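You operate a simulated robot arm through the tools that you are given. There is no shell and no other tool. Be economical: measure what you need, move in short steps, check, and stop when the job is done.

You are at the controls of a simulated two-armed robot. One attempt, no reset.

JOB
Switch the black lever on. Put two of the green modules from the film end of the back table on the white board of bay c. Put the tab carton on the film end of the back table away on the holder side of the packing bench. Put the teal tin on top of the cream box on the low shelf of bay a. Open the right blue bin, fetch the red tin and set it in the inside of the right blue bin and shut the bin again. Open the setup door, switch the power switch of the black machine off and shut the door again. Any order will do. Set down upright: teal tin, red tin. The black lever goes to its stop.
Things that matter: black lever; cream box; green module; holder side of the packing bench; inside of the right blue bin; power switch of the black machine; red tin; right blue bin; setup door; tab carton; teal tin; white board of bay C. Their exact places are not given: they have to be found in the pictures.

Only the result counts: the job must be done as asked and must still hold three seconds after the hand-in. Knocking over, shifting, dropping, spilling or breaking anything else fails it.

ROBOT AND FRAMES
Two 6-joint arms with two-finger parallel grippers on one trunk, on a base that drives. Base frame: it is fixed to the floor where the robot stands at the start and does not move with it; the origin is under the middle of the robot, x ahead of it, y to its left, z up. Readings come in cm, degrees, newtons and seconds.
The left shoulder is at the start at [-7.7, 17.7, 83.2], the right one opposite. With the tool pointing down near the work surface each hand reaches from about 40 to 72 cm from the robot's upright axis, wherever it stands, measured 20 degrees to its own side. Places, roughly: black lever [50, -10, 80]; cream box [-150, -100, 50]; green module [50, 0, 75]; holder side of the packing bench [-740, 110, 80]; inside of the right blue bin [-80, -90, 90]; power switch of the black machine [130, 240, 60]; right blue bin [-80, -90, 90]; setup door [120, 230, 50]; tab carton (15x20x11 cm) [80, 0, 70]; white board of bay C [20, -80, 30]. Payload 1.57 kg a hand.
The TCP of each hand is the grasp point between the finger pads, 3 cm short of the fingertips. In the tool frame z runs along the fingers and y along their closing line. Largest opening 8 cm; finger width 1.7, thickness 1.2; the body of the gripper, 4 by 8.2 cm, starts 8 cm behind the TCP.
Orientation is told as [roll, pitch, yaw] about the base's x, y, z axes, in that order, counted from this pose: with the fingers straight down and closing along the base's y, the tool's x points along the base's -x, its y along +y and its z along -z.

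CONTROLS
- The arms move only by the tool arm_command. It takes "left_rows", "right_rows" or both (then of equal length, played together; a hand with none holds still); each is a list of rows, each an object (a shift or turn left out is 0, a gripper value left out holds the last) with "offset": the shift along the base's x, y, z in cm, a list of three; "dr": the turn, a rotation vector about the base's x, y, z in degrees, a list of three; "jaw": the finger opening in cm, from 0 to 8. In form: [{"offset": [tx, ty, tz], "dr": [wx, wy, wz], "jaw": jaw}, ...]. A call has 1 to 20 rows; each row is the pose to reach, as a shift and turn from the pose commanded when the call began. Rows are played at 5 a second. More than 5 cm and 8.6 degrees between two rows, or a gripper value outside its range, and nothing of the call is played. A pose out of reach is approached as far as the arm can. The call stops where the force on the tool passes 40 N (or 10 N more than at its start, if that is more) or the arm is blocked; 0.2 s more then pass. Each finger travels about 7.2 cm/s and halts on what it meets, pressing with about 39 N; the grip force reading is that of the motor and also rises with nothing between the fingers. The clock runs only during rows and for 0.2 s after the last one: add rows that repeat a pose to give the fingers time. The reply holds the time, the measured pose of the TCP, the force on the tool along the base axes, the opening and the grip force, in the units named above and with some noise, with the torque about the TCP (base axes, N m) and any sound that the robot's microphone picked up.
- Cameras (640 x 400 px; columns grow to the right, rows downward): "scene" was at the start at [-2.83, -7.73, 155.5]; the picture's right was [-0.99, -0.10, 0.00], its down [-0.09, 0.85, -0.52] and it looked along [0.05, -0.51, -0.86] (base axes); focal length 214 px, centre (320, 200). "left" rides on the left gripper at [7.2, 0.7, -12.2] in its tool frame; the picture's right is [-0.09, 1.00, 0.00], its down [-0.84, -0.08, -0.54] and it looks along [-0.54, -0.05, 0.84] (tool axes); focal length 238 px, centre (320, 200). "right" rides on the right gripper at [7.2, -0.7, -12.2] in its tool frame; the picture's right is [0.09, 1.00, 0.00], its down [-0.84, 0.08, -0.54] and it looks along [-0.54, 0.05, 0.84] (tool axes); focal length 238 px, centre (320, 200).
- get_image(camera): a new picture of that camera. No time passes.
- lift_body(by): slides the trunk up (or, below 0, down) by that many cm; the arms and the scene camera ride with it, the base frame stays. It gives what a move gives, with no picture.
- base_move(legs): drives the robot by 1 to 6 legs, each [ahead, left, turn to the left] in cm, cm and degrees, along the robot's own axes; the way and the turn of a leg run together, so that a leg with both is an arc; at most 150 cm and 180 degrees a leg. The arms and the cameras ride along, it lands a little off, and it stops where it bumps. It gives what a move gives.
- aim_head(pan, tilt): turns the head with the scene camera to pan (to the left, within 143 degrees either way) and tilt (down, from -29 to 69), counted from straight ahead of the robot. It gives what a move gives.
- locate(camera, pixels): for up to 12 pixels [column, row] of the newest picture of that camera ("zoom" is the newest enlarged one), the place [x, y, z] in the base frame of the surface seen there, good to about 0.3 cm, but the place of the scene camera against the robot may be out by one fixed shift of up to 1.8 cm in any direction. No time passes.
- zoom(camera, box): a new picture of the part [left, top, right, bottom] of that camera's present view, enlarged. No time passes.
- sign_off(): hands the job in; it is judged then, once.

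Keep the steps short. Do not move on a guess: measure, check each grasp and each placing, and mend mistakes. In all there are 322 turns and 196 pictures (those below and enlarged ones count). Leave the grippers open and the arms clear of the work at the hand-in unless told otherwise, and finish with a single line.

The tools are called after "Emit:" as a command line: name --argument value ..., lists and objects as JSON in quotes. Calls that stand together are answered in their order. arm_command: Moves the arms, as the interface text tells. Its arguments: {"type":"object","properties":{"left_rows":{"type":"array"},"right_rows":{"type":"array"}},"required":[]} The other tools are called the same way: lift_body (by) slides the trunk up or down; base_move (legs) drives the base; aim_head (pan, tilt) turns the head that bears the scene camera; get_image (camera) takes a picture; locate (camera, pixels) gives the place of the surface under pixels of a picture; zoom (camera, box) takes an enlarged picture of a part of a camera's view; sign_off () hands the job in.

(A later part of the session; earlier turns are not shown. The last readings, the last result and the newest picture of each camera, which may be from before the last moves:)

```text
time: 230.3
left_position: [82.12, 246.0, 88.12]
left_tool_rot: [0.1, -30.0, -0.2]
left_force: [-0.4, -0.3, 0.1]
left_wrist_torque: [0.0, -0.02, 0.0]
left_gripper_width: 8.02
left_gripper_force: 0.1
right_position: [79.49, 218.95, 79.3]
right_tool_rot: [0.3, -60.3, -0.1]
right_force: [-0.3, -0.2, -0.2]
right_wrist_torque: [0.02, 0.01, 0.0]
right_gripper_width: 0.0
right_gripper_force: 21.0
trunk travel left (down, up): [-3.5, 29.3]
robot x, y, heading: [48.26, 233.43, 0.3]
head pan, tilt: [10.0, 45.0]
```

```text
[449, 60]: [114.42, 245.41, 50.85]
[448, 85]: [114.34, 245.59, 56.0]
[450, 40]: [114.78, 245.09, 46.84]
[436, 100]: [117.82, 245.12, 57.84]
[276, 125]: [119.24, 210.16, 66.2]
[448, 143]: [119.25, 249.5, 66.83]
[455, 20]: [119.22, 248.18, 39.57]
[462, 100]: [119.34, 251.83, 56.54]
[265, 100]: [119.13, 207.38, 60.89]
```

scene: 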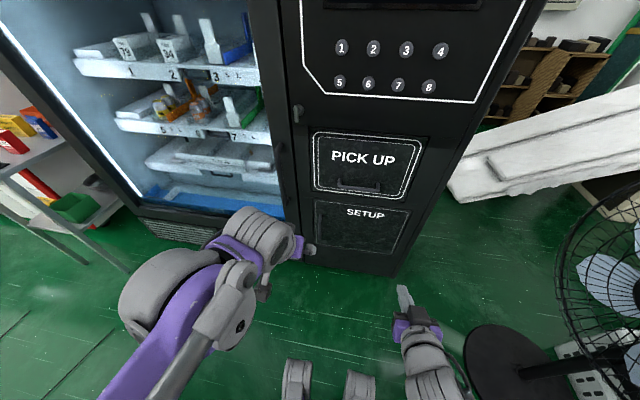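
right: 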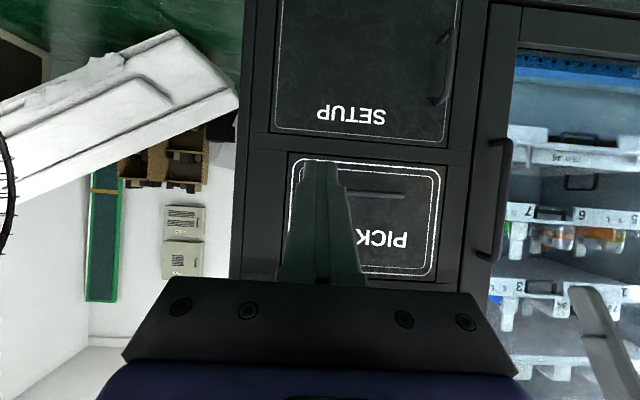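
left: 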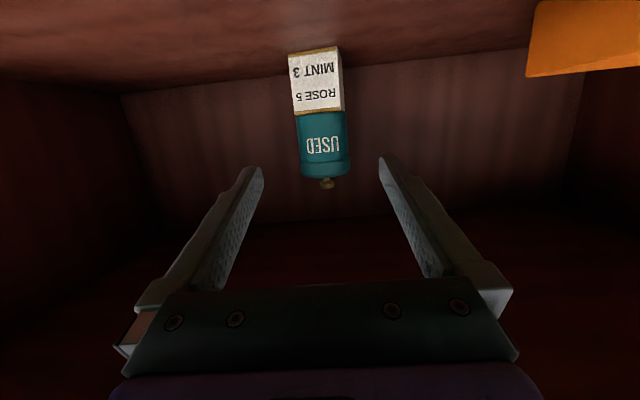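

Handle bar at [114.9, 245.4, 46-58]. I move the left hand aside and bring the right hand to a pre-grasp with open fingers.

Emit:
arm_command --left_rows '[{"offset": [0, 4, 1]}, {"offset": [0, 8, 2]}, {"offset": [0, 12, 3]}, {"offset": [0, 16, 4]}, {"offset": [0, 20, 5]}, {"offset": [0, 20, 5]}, {"offset": [0, 20, 5]}, {"offset": [0, 20, 5]}, {"offset": [0, 20, 5]}, {"offset": [0, 20, 5]}]' --right_rows '[{"offset": [2, 2, -2], "jaw": 5}, {"offset": [4, 5, -4]}, {"offset": [6, 8, -6]}, {"offset": [8, 11, -8.5]}, {"offset": [10.5, 14, -11]}, {"offset": [13, 17, -13.5]}, {"offset": [15.5, 20, -16]}, {"offset": [18, 23, -18]}, {"offset": [20.5, 26, -19.5]}, {"offset": [22.5, 26.4, -20]}]'

Emit:
get_image --camera "right"

```text
time: 232.5
left_position: [82.14, 266.06, 93.05]
left_tool_rot: [0.1, -29.9, -0.2]
left_force: [0.8, -0.4, 0.2]
left_wrist_torque: [-0.01, 0.02, 0.0]
left_gripper_width: 7.99
left_gripper_force: 0.1
right_position: [101.81, 245.59, 59.2]
right_tool_rot: [0.3, -60.2, -0.1]
right_force: [-0.3, -0.1, 0.5]
right_wrist_torque: [0.03, 0.0, 0.0]
right_gripper_width: 5.02
right_gripper_force: 0.0
trunk travel left (down, up): [-3.5, 29.3]
robot x, y, heading: [47.52, 233.74, 0.2]
head pan, tilt: [10.0, 45.0]
```

```text
76 pictures are left
```

right: 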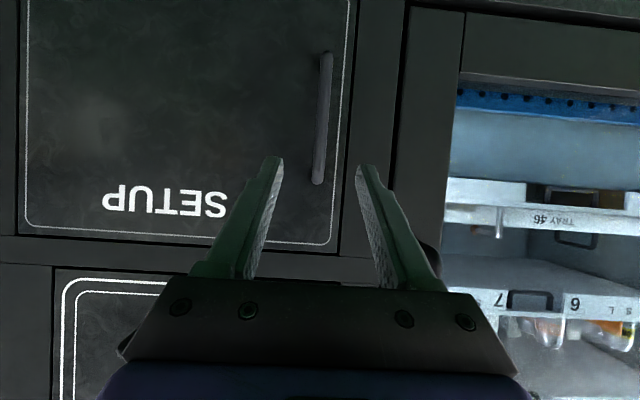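

Centred. Advance along the fingers and grip the bar.

Emit:
arm_command --right_rows '[{"offset": [4, 0, -2.3]}, {"offset": [8, 0, -4.6]}, {"offset": [10.5, -0.1, -6]}, {"offset": [12.5, -0.1, -7.2]}, {"offset": [12.5, -0.1, -7.2], "jaw": 0}, {"offset": [12.5, -0.1, -7.2], "jaw": 0}, {"offset": [12.5, -0.1, -7.2], "jaw": 0}, {"offset": [12.5, -0.1, -7.2], "jaw": 0}]'

```text
time: 234.3
left_position: [82.17, 266.4, 93.09]
left_tool_rot: [0.0, -29.9, -0.1]
left_force: [-0.3, 0.5, -0.2]
left_wrist_torque: [0.01, 0.02, 0.06]
left_gripper_width: 8.0
left_gripper_force: 0.1
right_position: [114.3, 245.72, 52.12]
right_tool_rot: [0.4, -60.3, 0.1]
right_force: [-2.1, 22.3, -4.0]
right_wrist_torque: [-0.02, -0.14, 0.27]
right_gripper_width: 1.36
right_gripper_force: 30.3
trunk travel left (down, up): [-3.5, 29.3]
robot x, y, heading: [47.63, 233.24, 0.2]
head pan, tilt: [10.0, 45.0]
```

Bar held (1.36 cm). I pull along the door's arc, turning the hand with it.

Emit:
arm_command --right_rows '[{"offset": [-1.5, -0.4, 0], "dr": [0, 0, 2.5]}, {"offset": [-3.1, -0.6, 0], "dr": [0, 0, 5]}, {"offset": [-4.6, -0.9, 0], "dr": [0, 0, 7.5]}, {"offset": [-6.15, -1.4, 0], "dr": [0, 0, 10]}, {"offset": [-9.1, -2.46, 0], "dr": [0, 0, 15]}, {"offset": [-11.95, -3.8, 0], "dr": [0, 0, 20]}]'

Emit:
get_image --camera "scene"

```text
time: 235.6
left_position: [82.16, 266.16, 93.13]
left_tool_rot: [0.0, -29.9, -0.1]
left_force: [-0.2, 0.1, -0.8]
left_wrist_torque: [-0.03, 0.01, -0.04]
left_gripper_width: 7.99
left_gripper_force: 0.1
right_position: [104.99, 243.25, 52.07]
right_tool_rot: [0.6, -60.3, 15.3]
right_force: [-1.2, 3.2, -0.8]
right_wrist_torque: [-0.2, 0.4, -0.04]
right_gripper_width: 1.38
right_gripper_force: 30.6
trunk travel left (down, up): [-3.5, 29.3]
robot x, y, heading: [48.28, 233.36, 0.4]
head pan, tilt: [10.0, 45.0]
stopped in row 6 (right hand): the force on the tool passed its limit at 43 N (the readings are from after the stop); the commanded pose is now the measured one
```

```text
75 pictures are left
```

scene: 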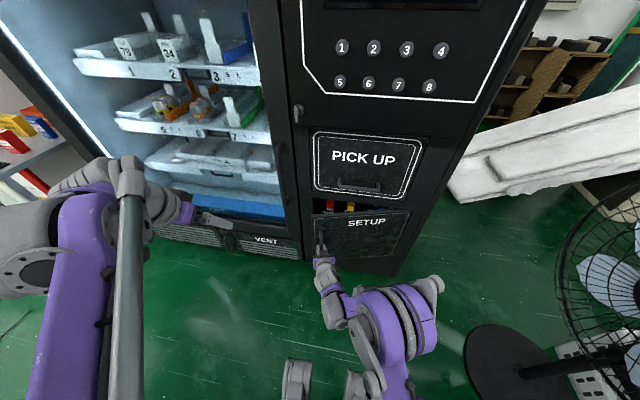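

It opens (~15°). I continue in smaller steps.

Emit:
arm_command --right_rows '[{"offset": [-1.45, -0.65, 0], "dr": [0, 0, 2.5]}, {"offset": [-2.85, -1.34, 0], "dr": [0, 0, 5]}, {"offset": [-4.25, -2.12, 0], "dr": [0, 0, 7.5]}, {"offset": [-5.6, -2.94, 0], "dr": [0, 0, 10]}, {"offset": [-6.9, -3.82, 0], "dr": [0, 0, 12.5]}, {"offset": [-8.16, -4.74, 0], "dr": [0, 0, 15]}, {"offset": [-9.4, -5.73, 0], "dr": [0, 0, 17.5]}, {"offset": [-10.56, -6.76, 0], "dr": [0, 0, 20]}, {"offset": [-11.7, -7.86, 0], "dr": [0, 0, 22.5]}, {"offset": [-12.8, -9.0, 0], "dr": [0, 0, 25]}]'

Emit:
get_image --camera "scene"

```text
time: 237.8
left_position: [82.06, 266.23, 93.05]
left_tool_rot: [-0.1, -29.9, -0.1]
left_force: [-0.5, -0.1, 0.3]
left_wrist_torque: [0.04, 0.0, 0.0]
left_gripper_width: 7.99
left_gripper_force: 0.1
right_position: [92.08, 234.2, 52.06]
right_tool_rot: [0.5, -60.0, 40.6]
right_force: [-9.3, 9.6, -3.8]
right_wrist_torque: [-0.13, 0.05, 0.02]
right_gripper_width: 1.41
right_gripper_force: 30.4
trunk travel left (down, up): [-3.5, 29.3]
robot x, y, heading: [47.63, 234.15, 0.1]
head pan, tilt: [10.0, 45.0]
```

```text
74 pictures are left
```

scene: 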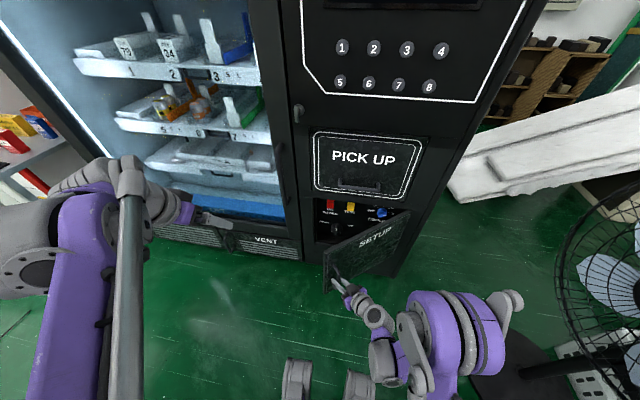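

Open by 40°. I look inside.

Emit:
zoom --camera "scene" --box '[300, 180, 420, 270]'

Emit:
locate --camera "zoom" --pixels '[[155, 125], [270, 145], [440, 165], [150, 250], [180, 260], [270, 240], [400, 200], [100, 200], [220, 100]]'

```text
4.44 times, centred on (360, 225) of scene
```

zoom: 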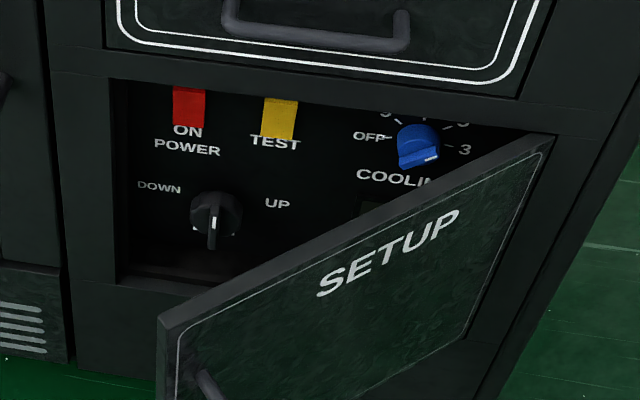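

```text
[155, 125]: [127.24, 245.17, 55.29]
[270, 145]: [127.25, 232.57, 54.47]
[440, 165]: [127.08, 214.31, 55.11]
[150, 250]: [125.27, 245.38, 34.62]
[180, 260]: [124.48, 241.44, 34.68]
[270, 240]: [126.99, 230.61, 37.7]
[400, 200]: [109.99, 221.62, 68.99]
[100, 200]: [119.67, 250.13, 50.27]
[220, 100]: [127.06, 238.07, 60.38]
```

The red POWER switch is at the upper left inside; ON is written below it. I open the door further to 70° to make room.

Emit:
arm_command --right_rows '[{"offset": [-1.0, -1.2, 0], "dr": [0, 0, 2.5]}, {"offset": [-2.0, -2.4, 0], "dr": [0, 0, 5]}, {"offset": [-2.9, -3.7, 0], "dr": [0, 0, 7.5]}, {"offset": [-3.8, -5.0, 0], "dr": [0, 0, 10]}, {"offset": [-4.6, -6.35, 0], "dr": [0, 0, 12.5]}, {"offset": [-5.4, -7.7, 0], "dr": [0, 0, 15]}, {"offset": [-6.05, -9.15, 0], "dr": [0, 0, 17.5]}, {"offset": [-6.7, -10.6, 0], "dr": [0, 0, 20]}, {"offset": [-7.25, -12.1, 0], "dr": [0, 0, 22.5]}, {"offset": [-7.8, -13.55, 0], "dr": [0, 0, 25]}, {"offset": [-8.2, -15.1, 0], "dr": [0, 0, 27.5]}, {"offset": [-8.6, -16.6, 0], "dr": [0, 0, 30]}]'

Emit:
get_image --camera "scene"

```text
time: 238.6
left_position: [82.22, 266.1, 93.07]
left_tool_rot: [0.0, -29.9, -0.1]
left_force: [0.0, -0.9, 0.7]
left_wrist_torque: [0.02, -0.01, 0.0]
left_gripper_width: 7.98
left_gripper_force: 0.0
right_position: [89.22, 230.55, 52.18]
right_tool_rot: [0.5, -59.8, 48.2]
right_force: [-1.5, 0.3, -2.2]
right_wrist_torque: [-0.53, 0.27, -0.1]
right_gripper_width: 1.37
right_gripper_force: 29.9
right hand out of reach, approached as far as the arm can: row 4
trunk travel left (down, up): [-3.5, 29.3]
robot x, y, heading: [47.45, 233.57, 0.3]
head pan, tilt: [10.0, 45.0]
stopped in row 4 (right hand): the force on the tool passed its limit at 42 N (the readings are from after the stop); the commanded pose is now the measured one
```

```text
72 pictures are left
```

scene: 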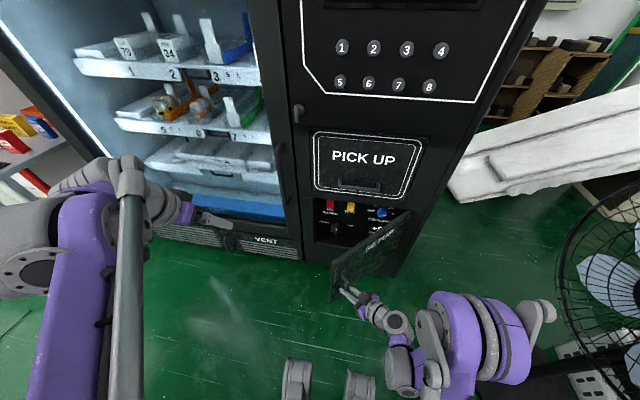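

The right arm is at its reach limit; the door is at ~48°. I release the bar and back the right hand away.

Emit:
arm_command --right_rows '[{"offset": [0, 0, 0], "jaw": 5}, {"offset": [0, 0, 0], "jaw": 5}, {"offset": [-2.4, -2.6, 2]}, {"offset": [-4.8, -5.2, 4]}, {"offset": [-7, -8, 6.5]}, {"offset": [-9, -11, 9], "dr": [0, 0, -8]}, {"offset": [-11, -14, 12], "dr": [0, 0, -16]}, {"offset": [-13, -17, 15], "dr": [0, 0, -24]}, {"offset": [-15, -20, 18], "dr": [0, 0, -32]}, {"offset": [-15, -23, 21], "dr": [0, 0, -40]}, {"offset": [-15, -25, 23], "dr": [0, 0, -47]}]'

Emit:
get_image --camera "scene"

```text
time: 241.0
left_position: [82.08, 266.14, 93.04]
left_tool_rot: [0.1, -30.0, -0.1]
left_force: [-0.1, -0.2, -0.9]
left_wrist_torque: [0.0, -0.03, 0.02]
left_gripper_width: 8.01
left_gripper_force: 0.0
right_position: [74.48, 205.8, 75.23]
right_tool_rot: [0.6, -59.8, 1.0]
right_force: [-0.6, 0.0, 0.0]
right_wrist_torque: [-0.01, 0.02, -0.05]
right_gripper_width: 5.01
right_gripper_force: 0.0
right hand out of reach, approached as far as the arm can: row 3, 4
trunk travel left (down, up): [-3.5, 29.3]
robot x, y, heading: [47.65, 233.17, 0.4]
head pan, tilt: [10.0, 45.0]
```

```text
71 pictures are left
```

scene: 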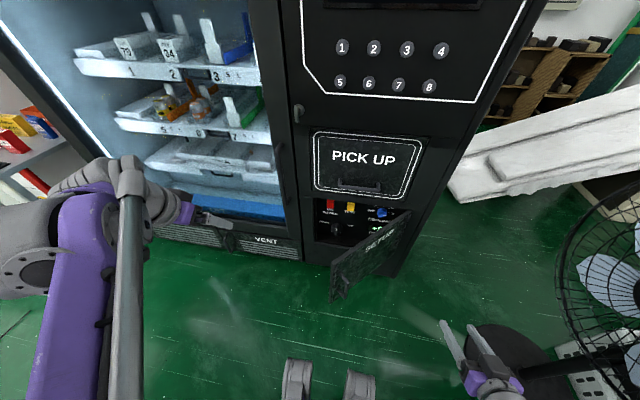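

The door stays. The left hand (closed fingers) goes behind the door's edge and sweeps it further open.

Emit:
arm_command --left_rows '[{"offset": [3, -3, -2], "jaw": 0}, {"offset": [6, -6, -4]}, {"offset": [9, -9, -7]}, {"offset": [12, -12, -10]}, {"offset": [14, -14, -14]}, {"offset": [14, -16, -18]}, {"offset": [14, -18, -22]}, {"offset": [14, -20, -26]}, {"offset": [14, -20, -29]}, {"offset": [14, -24, -29]}, {"offset": [14, -28, -29]}, {"offset": [14, -32, -29]}, {"offset": [13.5, -35, -29]}, {"offset": [13, -38, -29]}, {"offset": [12, -41, -29]}, {"offset": [11, -44, -29]}, {"offset": [10, -47, -29]}, {"offset": [8.5, -50, -29]}]'

Emit:
get_image --camera "scene"

```text
refused: row 3 steps farther than a row can; nothing moved
```

```text
70 pictures are left
```

scene: 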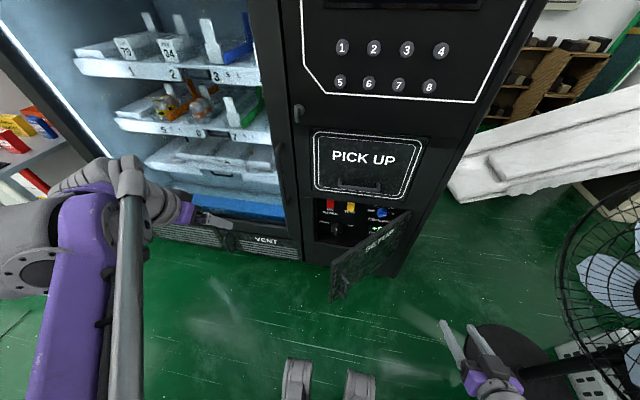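

Emit:
arm_command --left_rows '[{"offset": [3, -3, -2], "jaw": 0}, {"offset": [6, -6, -4]}, {"offset": [8.5, -9, -7]}, {"offset": [11, -12, -10]}, {"offset": [13, -14, -14]}, {"offset": [14, -16, -18]}, {"offset": [14, -18, -22]}, {"offset": [14, -20, -26]}, {"offset": [14, -20, -29]}, {"offset": [14, -24, -29]}, {"offset": [14, -28, -29]}, {"offset": [14, -32, -29]}, {"offset": [13.5, -35, -29]}, {"offset": [13, -38, -29]}, {"offset": [12, -41, -29]}, {"offset": [11, -44, -29]}, {"offset": [10, -47, -29]}, {"offset": [8.5, -50, -29]}]'

Emit:
get_image --camera "scene"

```text
time: 244.8
left_position: [90.62, 216.24, 64.12]
left_tool_rot: [0.2, -29.9, -0.1]
left_force: [-1.0, -0.6, 0.0]
left_wrist_torque: [-0.02, 0.04, 0.01]
left_gripper_width: 0.0
left_gripper_force: 21.6
right_position: [74.44, 205.77, 75.16]
right_tool_rot: [0.6, -60.0, 1.0]
right_force: [0.3, -0.8, 0.6]
right_wrist_torque: [-0.03, 0.0, 0.01]
right_gripper_width: 4.99
right_gripper_force: 0.1
trunk travel left (down, up): [-3.5, 29.3]
robot x, y, heading: [47.81, 233.67, 0.2]
head pan, tilt: [10.0, 45.0]
```

```text
69 pictures are left
```

scene: 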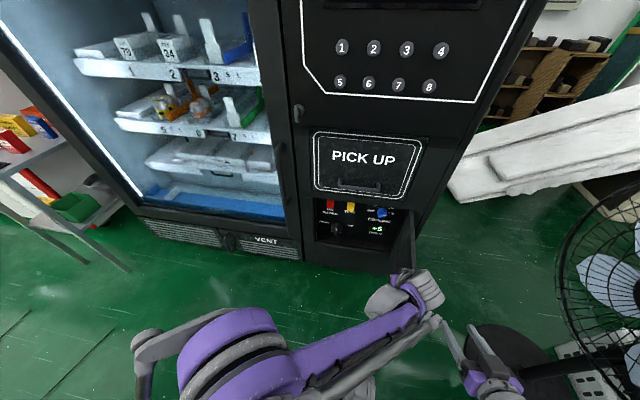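

Door is open ~75°. Now I move the left hand in front of the POWER switch and look with its camera.

Emit:
arm_command --left_rows '[{"offset": [0, 4, 0.5]}, {"offset": [-1, 8.5, 1]}, {"offset": [-1, 13, 2]}, {"offset": [-1, 17.5, 2], "dr": [0, -5, 0]}, {"offset": [-2, 22, 1], "dr": [0, -12, 0]}, {"offset": [-2, 25, 0], "dr": [0, -20, 0]}, {"offset": [-2, 25.5, -1], "dr": [0, -28, 0]}, {"offset": [-2, 25.5, -1], "dr": [0, -30, 0]}]'

Emit:
get_image --camera "left"

```text
time: 246.6
left_position: [88.57, 241.74, 63.14]
left_tool_rot: [0.2, -60.0, -0.1]
left_force: [0.0, 0.3, -0.1]
left_wrist_torque: [0.0, 0.0, 0.0]
left_gripper_width: 0.02
left_gripper_force: 21.5
right_position: [74.47, 205.85, 75.18]
right_tool_rot: [0.7, -60.0, 1.2]
right_force: [0.0, 0.3, 0.2]
right_wrist_torque: [0.03, 0.01, 0.02]
right_gripper_width: 5.01
right_gripper_force: 0.0
trunk travel left (down, up): [-3.5, 29.3]
robot x, y, heading: [47.82, 233.24, 0.2]
head pan, tilt: [10.0, 45.0]
```

```text
68 pictures are left
```

left: 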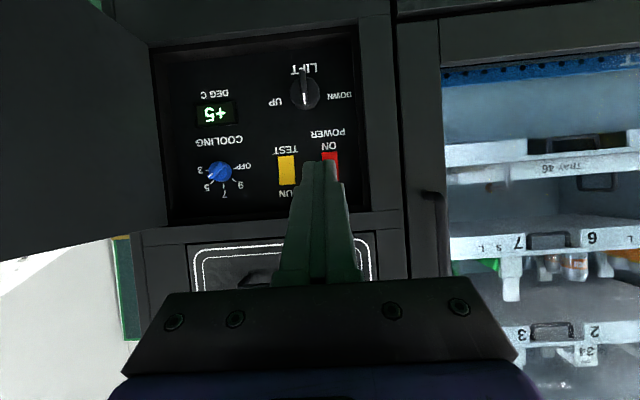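

Emit:
arm_command --left_rows '[{"offset": [0, 4, -1]}, {"offset": [0, 8, -3]}]'

Emit:
zoom --camera "left" --box '[150, 60, 350, 200]'

```text
time: 247.2
left_position: [88.69, 249.85, 60.11]
left_tool_rot: [0.2, -60.0, 0.0]
left_force: [0.3, 0.0, -0.6]
left_wrist_torque: [-0.02, -0.03, -0.01]
left_gripper_width: 0.0
left_gripper_force: 21.0
right_position: [74.55, 205.81, 75.33]
right_tool_rot: [0.4, -59.8, 1.1]
right_force: [1.0, -0.1, -1.5]
right_wrist_torque: [0.01, -0.02, -0.01]
right_gripper_width: 5.01
right_gripper_force: 0.0
trunk travel left (down, up): [-3.5, 29.3]
robot x, y, heading: [47.77, 233.8, 0.5]
head pan, tilt: [10.0, 45.0]
```

```text
2.86 times, centred on (250, 130) of left
```

zoom: 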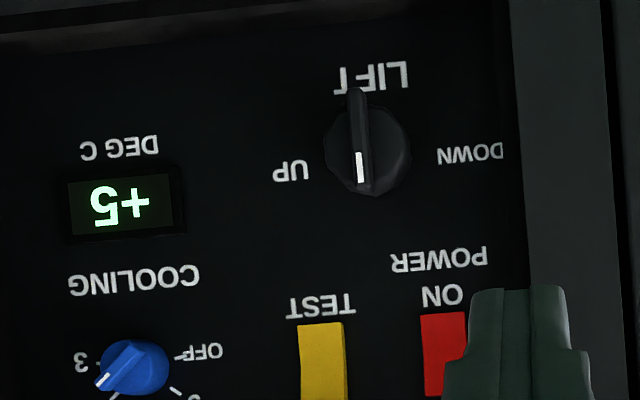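

Emit:
zoom --camera "left" --box '[230, 140, 330, 220]'

Emit:
locate --camera "zoom" --pixels '[[420, 145], [420, 180], [420, 220], [410, 270], [410, 300], [430, 160], [150, 160], [150, 250], [150, 200], [395, 200], [440, 120]]'

```text
5.00 times, centred on (280, 180) of left
```

zoom: 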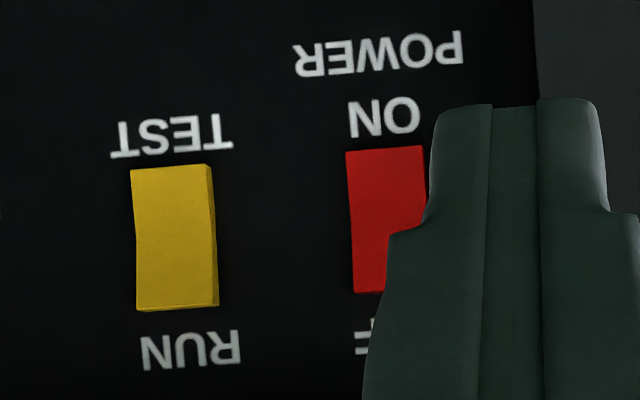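

```text
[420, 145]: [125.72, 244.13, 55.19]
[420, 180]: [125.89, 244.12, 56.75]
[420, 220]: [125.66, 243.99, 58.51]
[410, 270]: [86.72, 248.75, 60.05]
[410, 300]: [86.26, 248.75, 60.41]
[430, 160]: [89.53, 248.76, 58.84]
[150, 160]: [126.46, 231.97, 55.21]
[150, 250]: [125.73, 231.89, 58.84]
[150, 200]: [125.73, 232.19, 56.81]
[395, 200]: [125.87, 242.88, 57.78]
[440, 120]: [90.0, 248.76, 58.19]
```

The red rocker spans z≈55-61 at y≈242.5; ON is at the bottom, OFF at the top. I move in front of its upper end.

Emit:
arm_command --left_rows '[{"offset": [3.5, -3, 0.2]}, {"offset": [7, -6, 0.5]}, {"offset": [11, -7.3, 0.7]}, {"offset": [15.5, -7.3, 0.7]}, {"offset": [20, -7.3, 0.7]}, {"offset": [24, -7.3, 0.7]}, {"offset": [28, -7.3, 0.7]}, {"offset": [30.3, -7.3, 0.7]}, {"offset": [30.3, -7.3, 0.7]}]'

Emit:
zoom --camera "left" --box '[220, 60, 420, 220]'

```text
time: 249.2
left_position: [118.97, 242.25, 60.73]
left_tool_rot: [0.2, -60.0, -0.2]
left_force: [0.1, 0.4, -0.6]
left_wrist_torque: [0.01, -0.02, -0.02]
left_gripper_width: 0.0
left_gripper_force: 21.5
right_position: [74.45, 205.75, 75.17]
right_tool_rot: [0.6, -60.0, 1.0]
right_force: [-0.1, -1.5, 0.2]
right_wrist_torque: [0.02, 0.01, 0.0]
right_gripper_width: 5.02
right_gripper_force: 0.1
trunk travel left (down, up): [-3.5, 29.3]
robot x, y, heading: [47.98, 233.38, 0.3]
head pan, tilt: [10.0, 45.0]
```

```text
2.50 times, centred on (320, 140) of left
```

zoom: 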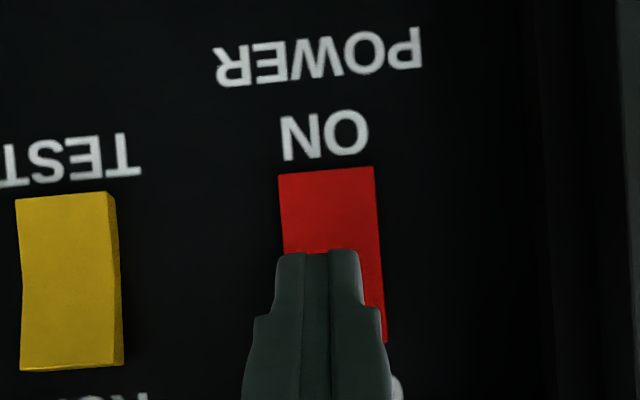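

Fingertips are over the upper (OFF) half. I press straight in.

Emit:
arm_command --left_rows '[{"offset": [1, 0.2, 0.3]}, {"offset": [2, 0.2, 0.3]}, {"offset": [2.6, 0.2, 0.3]}, {"offset": [3.2, 0.2, 0.3]}, {"offset": [3.8, 0.2, 0.3]}, {"offset": [4.4, 0.2, 0.3]}, {"offset": [5, 0.2, 0.3]}]'

Emit:
arm_command --left_rows '[{"offset": [-3, 0, 0]}, {"offset": [-6, 3, 0]}, {"offset": [-10, 6, 0]}, {"offset": [-14, 8, 0]}, {"offset": [-18, 8, 0]}]'

Emit:
zoom --camera "left" --box '[150, 60, 350, 220]'

```text
time: 250.6
left_position: [122.63, 242.56, 61.1]
left_tool_rot: [0.1, -59.7, -0.2]
left_force: [-16.9, 0.7, 9.6]
left_wrist_torque: [0.02, -0.14, 0.05]
left_gripper_width: 0.0
left_gripper_force: 21.7
right_position: [74.21, 205.72, 75.16]
right_tool_rot: [0.5, -59.9, 1.1]
right_force: [-0.5, -0.2, -0.7]
right_wrist_torque: [0.02, -0.04, -0.02]
right_gripper_width: 4.98
right_gripper_force: 0.1
trunk travel left (down, up): [-3.5, 29.3]
robot x, y, heading: [47.56, 233.52, 0.0]
head pan, tilt: [10.0, 45.0]
stopped in row 6 (left hand): the force on the tool passed its limit at 49 N (the readings are from after the stop); the commanded pose is now the measured one
```

```text
time: 251.8
left_position: [104.75, 250.66, 60.78]
left_tool_rot: [0.3, -59.6, -0.1]
left_force: [0.5, -1.4, 0.0]
left_wrist_torque: [0.03, 0.01, 0.0]
left_gripper_width: 0.0
left_gripper_force: 21.1
right_position: [74.48, 205.65, 75.12]
right_tool_rot: [0.6, -59.9, 1.0]
right_force: [0.5, -0.4, 1.0]
right_wrist_torque: [0.0, 0.04, -0.01]
right_gripper_width: 5.0
right_gripper_force: 0.1
trunk travel left (down, up): [-3.5, 29.3]
robot x, y, heading: [47.52, 233.46, 0.3]
head pan, tilt: [10.0, 45.0]
```

```text
2.50 times, centred on (250, 140) of left
```

zoom: 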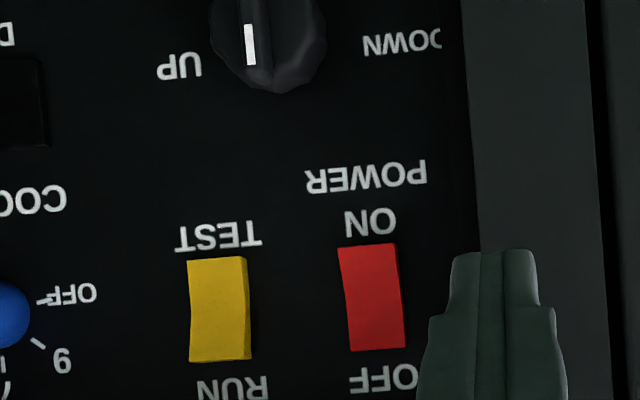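

The display went dark and the rocker is flipped to OFF. Now I withdraw the left hand and bring the right hand (closed) to the door's outer side to shut it.

Emit:
arm_command --left_rows '[{"offset": [-4.5, 1, 0]}, {"offset": [-9, 2, 1]}, {"offset": [-13, 4, 3]}, {"offset": [-17, 7, 5]}, {"offset": [-20, 10, 8]}, {"offset": [-22, 12, 12]}, {"offset": [-22, 14, 16]}]' --right_rows '[{"offset": [1, -3, 0], "dr": [0, 6, 0], "jaw": 0}, {"offset": [4, -4, 0], "dr": [0, 12, 0]}, {"offset": [7.5, -4, -2], "dr": [0, 18, 0]}, {"offset": [11, -4, -4], "dr": [0, 24, 0]}, {"offset": [15, -4, -6], "dr": [0, 30, 0]}, {"offset": [19, -4, -8], "dr": [0, 30, 0]}, {"offset": [19, -4, -10], "dr": [0, 30, 0]}]'

Emit:
get_image --camera "scene"

Emit:
zoom --camera "scene" --box '[300, 180, 460, 320]'

```text
refused: row 4 steps farther than a row can; nothing moved
```

```text
63 pictures are left
```

scene: 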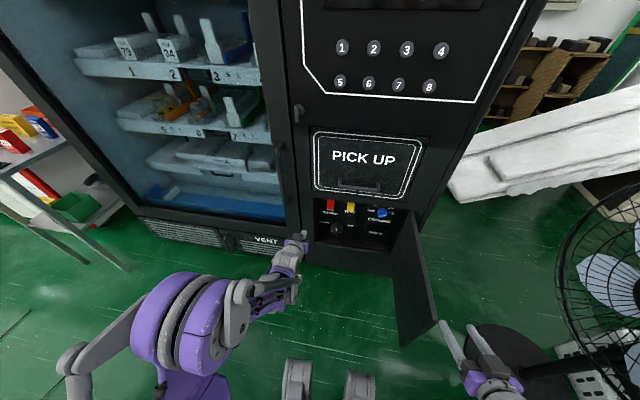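

```text
2.86 times, centred on (380, 250) of scene
```

zoom: 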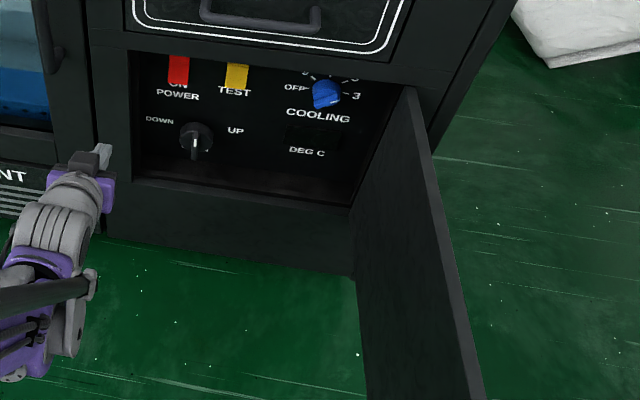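

Emit:
locate --camera "scene" --pixels '[[437, 320], [432, 335], [412, 215], [425, 270], [405, 300]]'

```text
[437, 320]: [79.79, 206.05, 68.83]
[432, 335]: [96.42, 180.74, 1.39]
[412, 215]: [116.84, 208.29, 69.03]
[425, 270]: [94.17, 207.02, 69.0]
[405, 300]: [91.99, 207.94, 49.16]
```

The door stands at ~90° (y≈208). The right hand goes around to its outer side, at y≈197.

Emit:
arm_command --left_rows '[{"offset": [-4.5, 1, 0]}, {"offset": [-8, 2, 1]}, {"offset": [-12, 4, 2]}, {"offset": [-15, 6, 4]}, {"offset": [-18, 8, 6]}, {"offset": [-20, 10, 9]}, {"offset": [-22, 12, 12]}, {"offset": [-22, 13, 15]}]' --right_rows '[{"offset": [0, -4, 0.5], "dr": [0, 5, 0], "jaw": 0}, {"offset": [2, -8, 0.5], "dr": [0, 10, 0]}, {"offset": [6, -9.5, 0], "dr": [0, 15, 0]}, {"offset": [10, -9.5, -1], "dr": [0, 20, 0]}, {"offset": [14, -9.5, -2.5], "dr": [0, 25, 0]}, {"offset": [17.5, -9.5, -5], "dr": [0, 30, 0]}, {"offset": [19, -9.5, -8], "dr": [0, 30, 0]}, {"offset": [19, -9.5, -10.5], "dr": [0, 30, 0]}]'

Emit:
get_image --camera "scene"

```text
time: 253.6
left_position: [82.8, 263.67, 76.02]
left_tool_rot: [0.3, -59.6, -0.2]
left_force: [0.1, -0.1, 0.3]
left_wrist_torque: [0.01, -0.02, -0.01]
left_gripper_width: 0.02
left_gripper_force: 21.6
right_position: [93.43, 196.27, 64.73]
right_tool_rot: [1.2, -29.7, 0.6]
right_force: [0.7, 0.6, 0.7]
right_wrist_torque: [-0.04, 0.04, -0.01]
right_gripper_width: 0.01
right_gripper_force: 21.2
trunk travel left (down, up): [-3.5, 29.3]
robot x, y, heading: [47.85, 233.44, 0.2]
head pan, tilt: [10.0, 45.0]
```

```text
61 pictures are left
```

scene: 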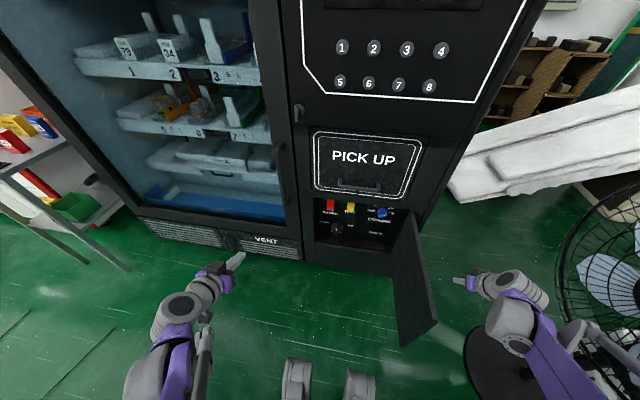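

On the outer side. I sweep the door closed along its arc.

Emit:
arm_command --right_rows '[{"offset": [0, 4.5, 0]}, {"offset": [0, 9, 0]}, {"offset": [0, 13.5, 0]}, {"offset": [0.4, 17.5, 0]}, {"offset": [1.3, 21.5, 0]}, {"offset": [2.6, 24.6, 0]}, {"offset": [4.3, 27.3, 0]}, {"offset": [6.3, 30, 0]}, {"offset": [8.7, 32.2, 0]}, {"offset": [11.2, 34.3, 0]}, {"offset": [14, 35.8, 0]}, {"offset": [17, 37.2, 0]}]'

Emit:
get_image --camera "scene"

```text
time: 256.2
left_position: [82.82, 263.68, 75.96]
left_tool_rot: [0.3, -59.5, -0.1]
left_force: [-0.6, -0.1, -0.3]
left_wrist_torque: [0.05, 0.04, 0.01]
left_gripper_width: 0.0
left_gripper_force: 21.8
right_position: [110.6, 233.71, 64.73]
right_tool_rot: [1.2, -29.9, 0.6]
right_force: [-0.2, 0.2, -0.3]
right_wrist_torque: [0.01, 0.01, 0.0]
right_gripper_width: 0.01
right_gripper_force: 21.1
trunk travel left (down, up): [-3.5, 29.3]
robot x, y, heading: [47.92, 233.55, 0.4]
head pan, tilt: [10.0, 45.0]
```

```text
60 pictures are left
```

scene: 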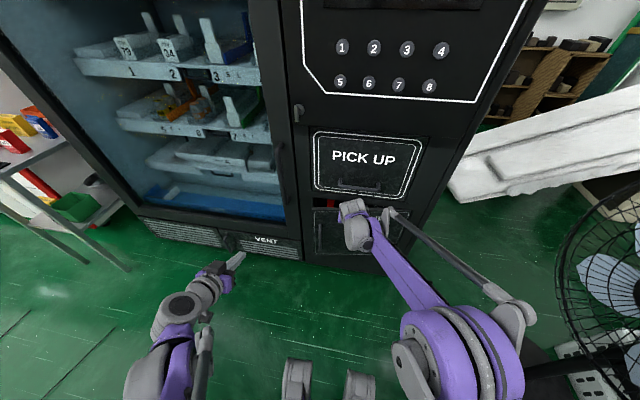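

Almost shut. I push on toward +x until it seats.

Emit:
arm_command --right_rows '[{"offset": [1.5, 0.5, 0]}, {"offset": [3, 0.9, 0]}, {"offset": [4.2, 1, 0]}, {"offset": [5.2, 1, 0]}, {"offset": [6, 1, 0]}, {"offset": [6.8, 1, 0]}, {"offset": [7.6, 1, 0]}, {"offset": [8.4, 1, 0]}]'

Emit:
get_image --camera "right"

```text
time: 257.7
left_position: [82.62, 263.59, 75.95]
left_tool_rot: [0.3, -59.6, -0.2]
left_force: [0.3, -0.4, 0.1]
left_wrist_torque: [-0.01, -0.04, -0.02]
left_gripper_width: 0.0
left_gripper_force: 21.5
right_position: [116.92, 234.53, 64.64]
right_tool_rot: [1.2, -28.9, 0.5]
right_force: [-13.5, -1.1, 3.3]
right_wrist_torque: [-0.1, 0.23, -0.03]
right_gripper_width: 0.0
right_gripper_force: 21.4
trunk travel left (down, up): [-3.5, 29.3]
robot x, y, heading: [47.54, 233.81, 0.6]
head pan, tilt: [10.0, 45.0]
stopped in row 7 (right hand): the force on the tool passed its limit at 52 N (the readings are from after the stop); the commanded pose is now the measured one
```

```text
59 pictures are left
```

right: 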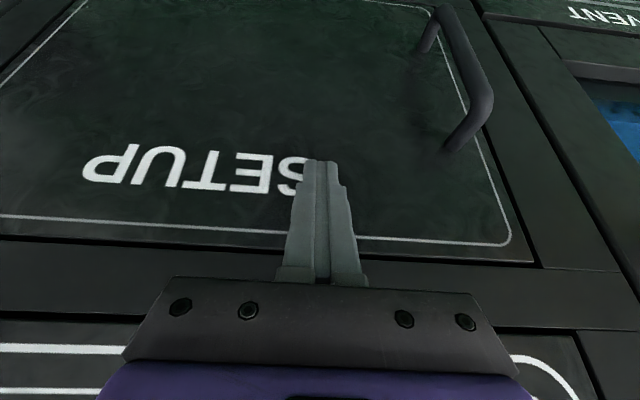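

Seated firmly. I retreat and check it is flush.

Emit:
arm_command --right_rows '[{"offset": [-4, 0, 0]}, {"offset": [-8.5, -1, 1]}, {"offset": [-13, -3, 2]}, {"offset": [-17, -6, 4]}, {"offset": [-21, -9, 6]}, {"offset": [-25, -12, 8]}, {"offset": [-29, -14, 10]}]'

Emit:
get_image --camera "right"

Emit:
locate --camera "right" --pixels '[[300, 40], [420, 60], [250, 60], [200, 60], [450, 60], [350, 150]]'

```text
refused: row 3 steps farther than a row can; nothing moved
```

```text
58 pictures are left
```

right: 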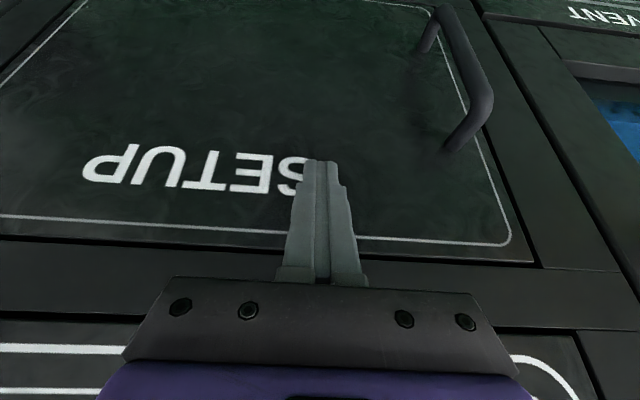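

```text
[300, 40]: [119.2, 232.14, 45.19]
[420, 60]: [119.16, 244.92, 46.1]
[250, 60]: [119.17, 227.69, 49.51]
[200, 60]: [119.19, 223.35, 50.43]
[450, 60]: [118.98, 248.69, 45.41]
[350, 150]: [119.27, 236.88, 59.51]
```

Flush at x=119.2. I retreat and raise the trunk.

Emit:
arm_command --right_rows '[{"offset": [-4, 0, 0]}, {"offset": [-8.5, -1, 1]}, {"offset": [-12.5, -3, 2]}, {"offset": [-16, -6, 3.5]}, {"offset": [-19.5, -9, 5]}, {"offset": [-23, -12, 6.5]}, {"offset": [-27, -14, 8]}]'

Emit:
lift_body --by 24

Emit:
zoom --camera "scene" --box '[220, 100, 460, 320]'

```text
time: 259.3
left_position: [82.75, 263.67, 75.87]
left_tool_rot: [0.2, -59.6, -0.2]
left_force: [0.2, 0.1, 0.3]
left_wrist_torque: [-0.04, -0.02, 0.0]
left_gripper_width: 0.0
left_gripper_force: 21.4
right_position: [89.92, 220.54, 72.49]
right_tool_rot: [1.2, -29.1, 0.5]
right_force: [-0.5, -0.5, -0.5]
right_wrist_torque: [-0.04, 0.02, 0.01]
right_gripper_width: 0.0
right_gripper_force: 21.1
trunk travel left (down, up): [-3.5, 29.3]
robot x, y, heading: [47.74, 233.26, 0.2]
head pan, tilt: [10.0, 45.0]
```

```text
time: 261.8
left_position: [82.65, 263.52, 99.99]
left_tool_rot: [0.3, -59.6, -0.1]
left_force: [-0.7, 0.0, 0.2]
left_wrist_torque: [-0.04, -0.03, -0.01]
left_gripper_width: 0.0
left_gripper_force: 21.2
right_position: [89.97, 220.49, 96.58]
right_tool_rot: [1.2, -29.0, 0.5]
right_force: [0.1, 1.0, 0.1]
right_wrist_torque: [0.0, -0.03, 0.05]
right_gripper_width: 0.0
right_gripper_force: 21.3
trunk travel left (down, up): [-27.5, 5.3]
robot x, y, heading: [47.64, 233.4, 0.5]
head pan, tilt: [10.0, 45.0]
```

```text
1.82 times, centred on (340, 210) of scene
```

zoom: 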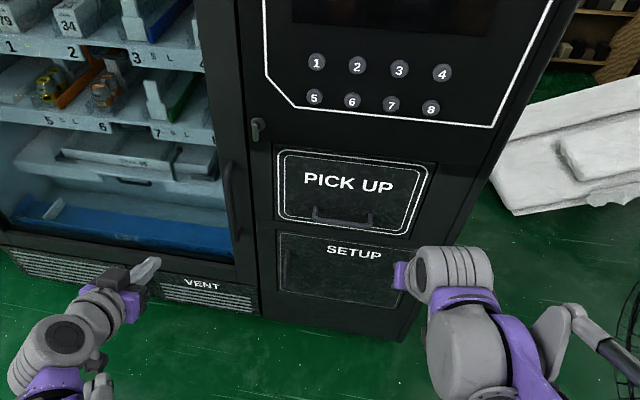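

Door shut, power off. Next the carton: I drive back the same way to the film table.

Emit:
base_move --legs '[[0, -38, 0], [-150, 0, 0], [-20, 0, 0], [0, 0, -90], [100, 0, 0], [100, 0, 0]]'

Emit:
base_move --legs '[[0, 0, 90], [115, 0, 0]]'

Emit:
aim_head --pan 0 --tilt 50

Emit:
get_image --camera "scene"

```text
time: 287.3
left_position: [-87.91, -40.7, 99.93]
left_tool_rot: [0.2, -59.6, -89.0]
left_force: [-0.7, 0.1, 0.0]
left_wrist_torque: [-0.03, -0.03, 0.0]
left_gripper_width: 0.0
left_gripper_force: 21.3
right_position: [-130.9, -48.76, 96.7]
right_tool_rot: [1.2, -29.1, -88.4]
right_force: [0.1, -1.0, 0.2]
right_wrist_torque: [0.01, 0.01, 0.02]
right_gripper_width: 0.03
right_gripper_force: 20.8
trunk travel left (down, up): [-27.5, 5.3]
robot x, y, heading: [-118.95, -6.38, -88.9]
head pan, tilt: [10.0, 45.0]
```

```text
time: 297.0
left_position: [31.75, 26.15, 99.9]
left_tool_rot: [0.2, -59.6, 0.6]
left_force: [-0.4, 0.4, 0.4]
left_wrist_torque: [0.01, -0.03, -0.02]
left_gripper_width: 0.0
left_gripper_force: 21.1
right_position: [39.46, -16.81, 96.57]
right_tool_rot: [1.2, -29.0, 1.3]
right_force: [-0.9, 0.4, 0.0]
right_wrist_torque: [-0.01, -0.02, -0.01]
right_gripper_width: 0.0
right_gripper_force: 21.1
trunk travel left (down, up): [-27.5, 5.3]
robot x, y, heading: [-3.14, -4.29, 0.9]
head pan, tilt: [10.0, 45.0]
```

```text
time: 297.8
left_position: [31.66, 26.06, 99.94]
left_tool_rot: [0.2, -59.5, 0.6]
left_force: [0.0, 0.1, 0.9]
left_wrist_torque: [-0.01, 0.01, -0.03]
left_gripper_width: 0.02
left_gripper_force: 21.0
right_position: [39.55, -16.84, 96.61]
right_tool_rot: [1.3, -29.0, 1.3]
right_force: [-0.7, 0.3, 0.6]
right_wrist_torque: [-0.02, 0.01, 0.01]
right_gripper_width: 0.0
right_gripper_force: 21.2
trunk travel left (down, up): [-27.5, 5.3]
robot x, y, heading: [-3.04, -4.24, 1.0]
head pan, tilt: [0.0, 50.0]
```

```text
56 pictures are left
```

scene: 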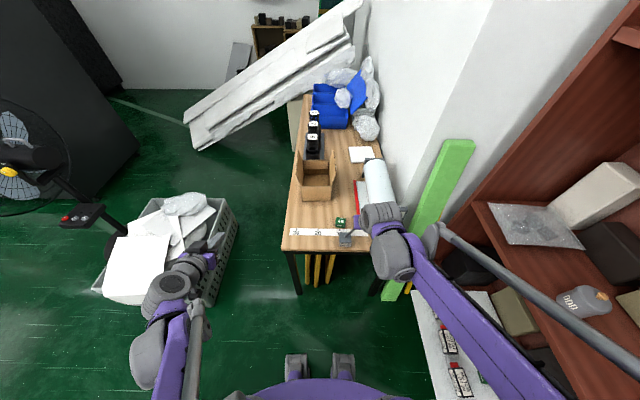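

Emit:
zoom --camera "scene" --box '[275, 130, 375, 230]'

Emit:
locate --camera "zoom" --pixels '[[170, 240], [370, 270], [180, 340], [370, 370], [145, 130], [200, 190], [380, 220], [390, 130], [280, 350], [270, 260], [290, 170], [300, 320]]'

```text
4.00 times, centred on (325, 180) of scene
```

zoom: 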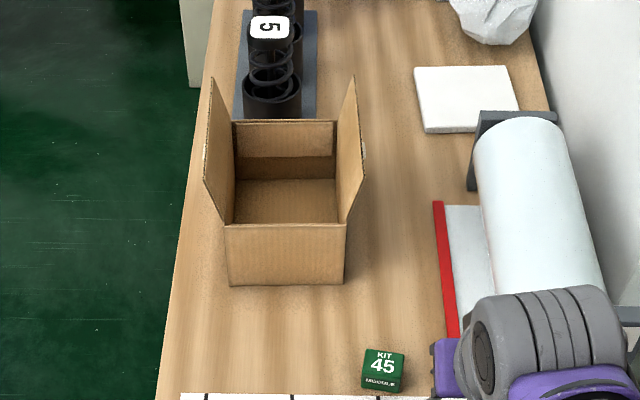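

```text
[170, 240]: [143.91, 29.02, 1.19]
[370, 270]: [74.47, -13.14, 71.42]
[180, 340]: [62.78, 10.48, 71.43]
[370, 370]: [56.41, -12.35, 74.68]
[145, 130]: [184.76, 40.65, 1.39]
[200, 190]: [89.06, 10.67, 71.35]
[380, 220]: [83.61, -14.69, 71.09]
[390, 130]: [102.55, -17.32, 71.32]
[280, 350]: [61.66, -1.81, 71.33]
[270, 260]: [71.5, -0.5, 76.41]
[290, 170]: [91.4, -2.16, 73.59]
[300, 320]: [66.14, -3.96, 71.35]
```

Emit:
locate --camera "zoom" --pixels '[[212, 95], [210, 170], [222, 210], [228, 140], [352, 90], [355, 150], [345, 205], [362, 150], [230, 232], [344, 232], [285, 125], [240, 280]]'

Emit:
get_image --camera "right"

```text
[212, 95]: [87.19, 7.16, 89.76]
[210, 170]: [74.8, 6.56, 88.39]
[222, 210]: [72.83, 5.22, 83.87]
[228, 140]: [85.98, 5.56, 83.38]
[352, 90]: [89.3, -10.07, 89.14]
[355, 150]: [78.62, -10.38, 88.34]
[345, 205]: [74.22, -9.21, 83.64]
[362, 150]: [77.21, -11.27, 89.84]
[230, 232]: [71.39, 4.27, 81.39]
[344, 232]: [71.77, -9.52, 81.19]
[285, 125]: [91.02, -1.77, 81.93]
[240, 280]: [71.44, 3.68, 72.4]
```

```text
54 pictures are left
```

right: 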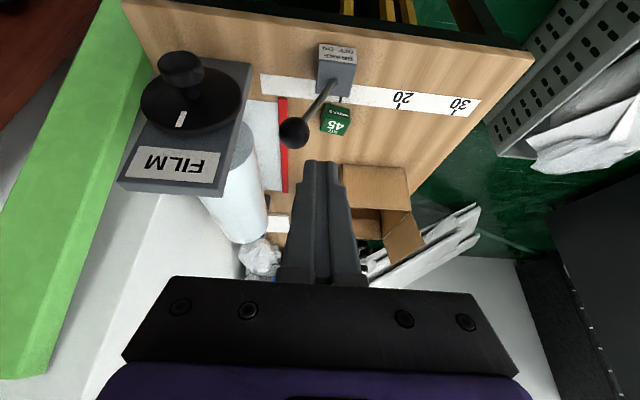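

The carton: x 71-91, y -8.4..5.4, z 70-80, with two upright side tabs up to z 88. I'll lift it by both tabs with both hands. I drive 20 cm ahead and bring hands vertical above the tabs.

Emit:
base_move --legs '[[20, 3, -1]]'

Emit:
arm_command --right_rows '[{"offset": [0, 0, 4], "dr": [0, 7, 0], "jaw": 5}, {"offset": [0, 0, 7], "dr": [0, 14, 0]}, {"offset": [1, 2, 9], "dr": [0, 21, 0]}, {"offset": [2, 3, 10], "dr": [0, 29, 0]}, {"offset": [2, 3, 10], "dr": [0, 29, 0]}]' --left_rows '[{"offset": [2, -2, 2], "dr": [0, 8, 0], "jaw": 5}, {"offset": [4, -4, 4], "dr": [0, 16, 0]}, {"offset": [6, -6, 6], "dr": [0, 24, 0]}, {"offset": [8, -8, 7], "dr": [0, 32, 0]}, {"offset": [10, -9, 7], "dr": [0, 40, 0]}]'

Emit:
get_image --camera "right"

```text
time: 299.4
left_position: [52.11, 28.53, 99.84]
left_tool_rot: [0.2, -59.5, -0.5]
left_force: [0.1, -0.2, -0.1]
left_wrist_torque: [-0.01, -0.02, -0.03]
left_gripper_width: 0.0
left_gripper_force: 21.4
right_position: [59.28, -14.5, 96.58]
right_tool_rot: [1.2, -29.0, 0.1]
right_force: [1.2, 1.0, 0.4]
right_wrist_torque: [0.01, 0.0, 0.02]
right_gripper_width: 0.01
right_gripper_force: 21.6
trunk travel left (down, up): [-27.5, 5.3]
robot x, y, heading: [16.84, -1.38, -0.1]
head pan, tilt: [0.0, 50.0]
```

```text
time: 300.6
left_position: [62.23, 19.54, 106.84]
left_tool_rot: [-0.1, -19.4, -0.2]
left_force: [0.4, -1.4, -0.3]
left_wrist_torque: [0.0, 0.02, 0.0]
left_gripper_width: 4.98
left_gripper_force: 0.0
right_position: [61.3, -11.54, 106.44]
right_tool_rot: [1.2, 0.0, 0.1]
right_force: [0.3, 0.3, 0.7]
right_wrist_torque: [-0.02, 0.03, 0.02]
right_gripper_width: 5.0
right_gripper_force: 0.2
trunk travel left (down, up): [-27.5, 5.3]
robot x, y, heading: [16.69, -1.42, -0.1]
head pan, tilt: [0.0, 50.0]
```

```text
53 pictures are left
```

right: 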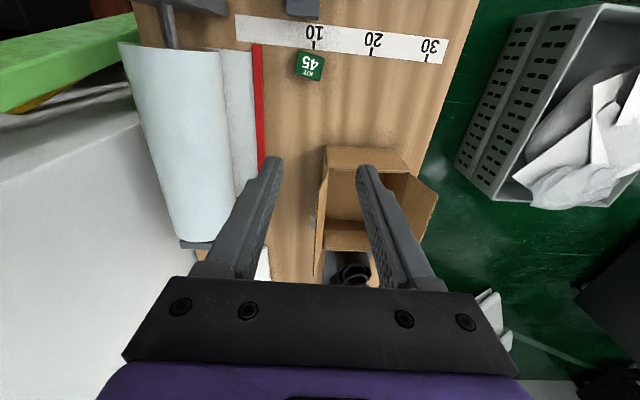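

Emit:
zoom --camera "right" --box '[290, 130, 450, 290]'

Emit:
locate --camera "right" --pixels '[[326, 180], [325, 195], [320, 215], [318, 240], [318, 255], [405, 178], [432, 195], [438, 205], [420, 230], [340, 150], [390, 155], [345, 240]]'

```text
2.50 times, centred on (370, 210) of right
```

zoom: 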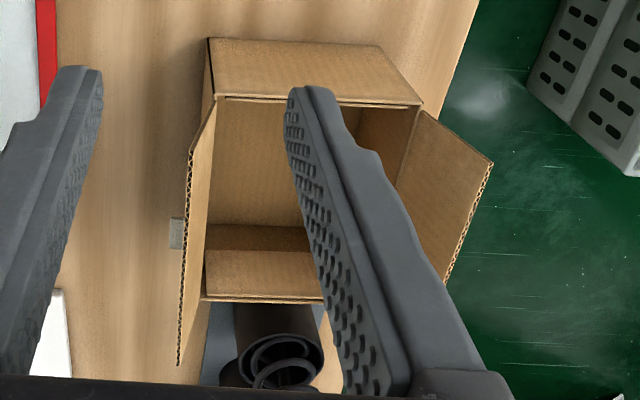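

```text
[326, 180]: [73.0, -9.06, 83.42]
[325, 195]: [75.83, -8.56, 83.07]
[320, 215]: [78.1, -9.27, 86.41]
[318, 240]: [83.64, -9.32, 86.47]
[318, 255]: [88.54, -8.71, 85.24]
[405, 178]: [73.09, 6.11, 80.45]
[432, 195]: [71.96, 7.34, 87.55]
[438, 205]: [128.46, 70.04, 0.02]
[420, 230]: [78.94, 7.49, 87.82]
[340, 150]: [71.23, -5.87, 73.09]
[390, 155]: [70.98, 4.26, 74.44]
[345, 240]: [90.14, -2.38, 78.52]
```

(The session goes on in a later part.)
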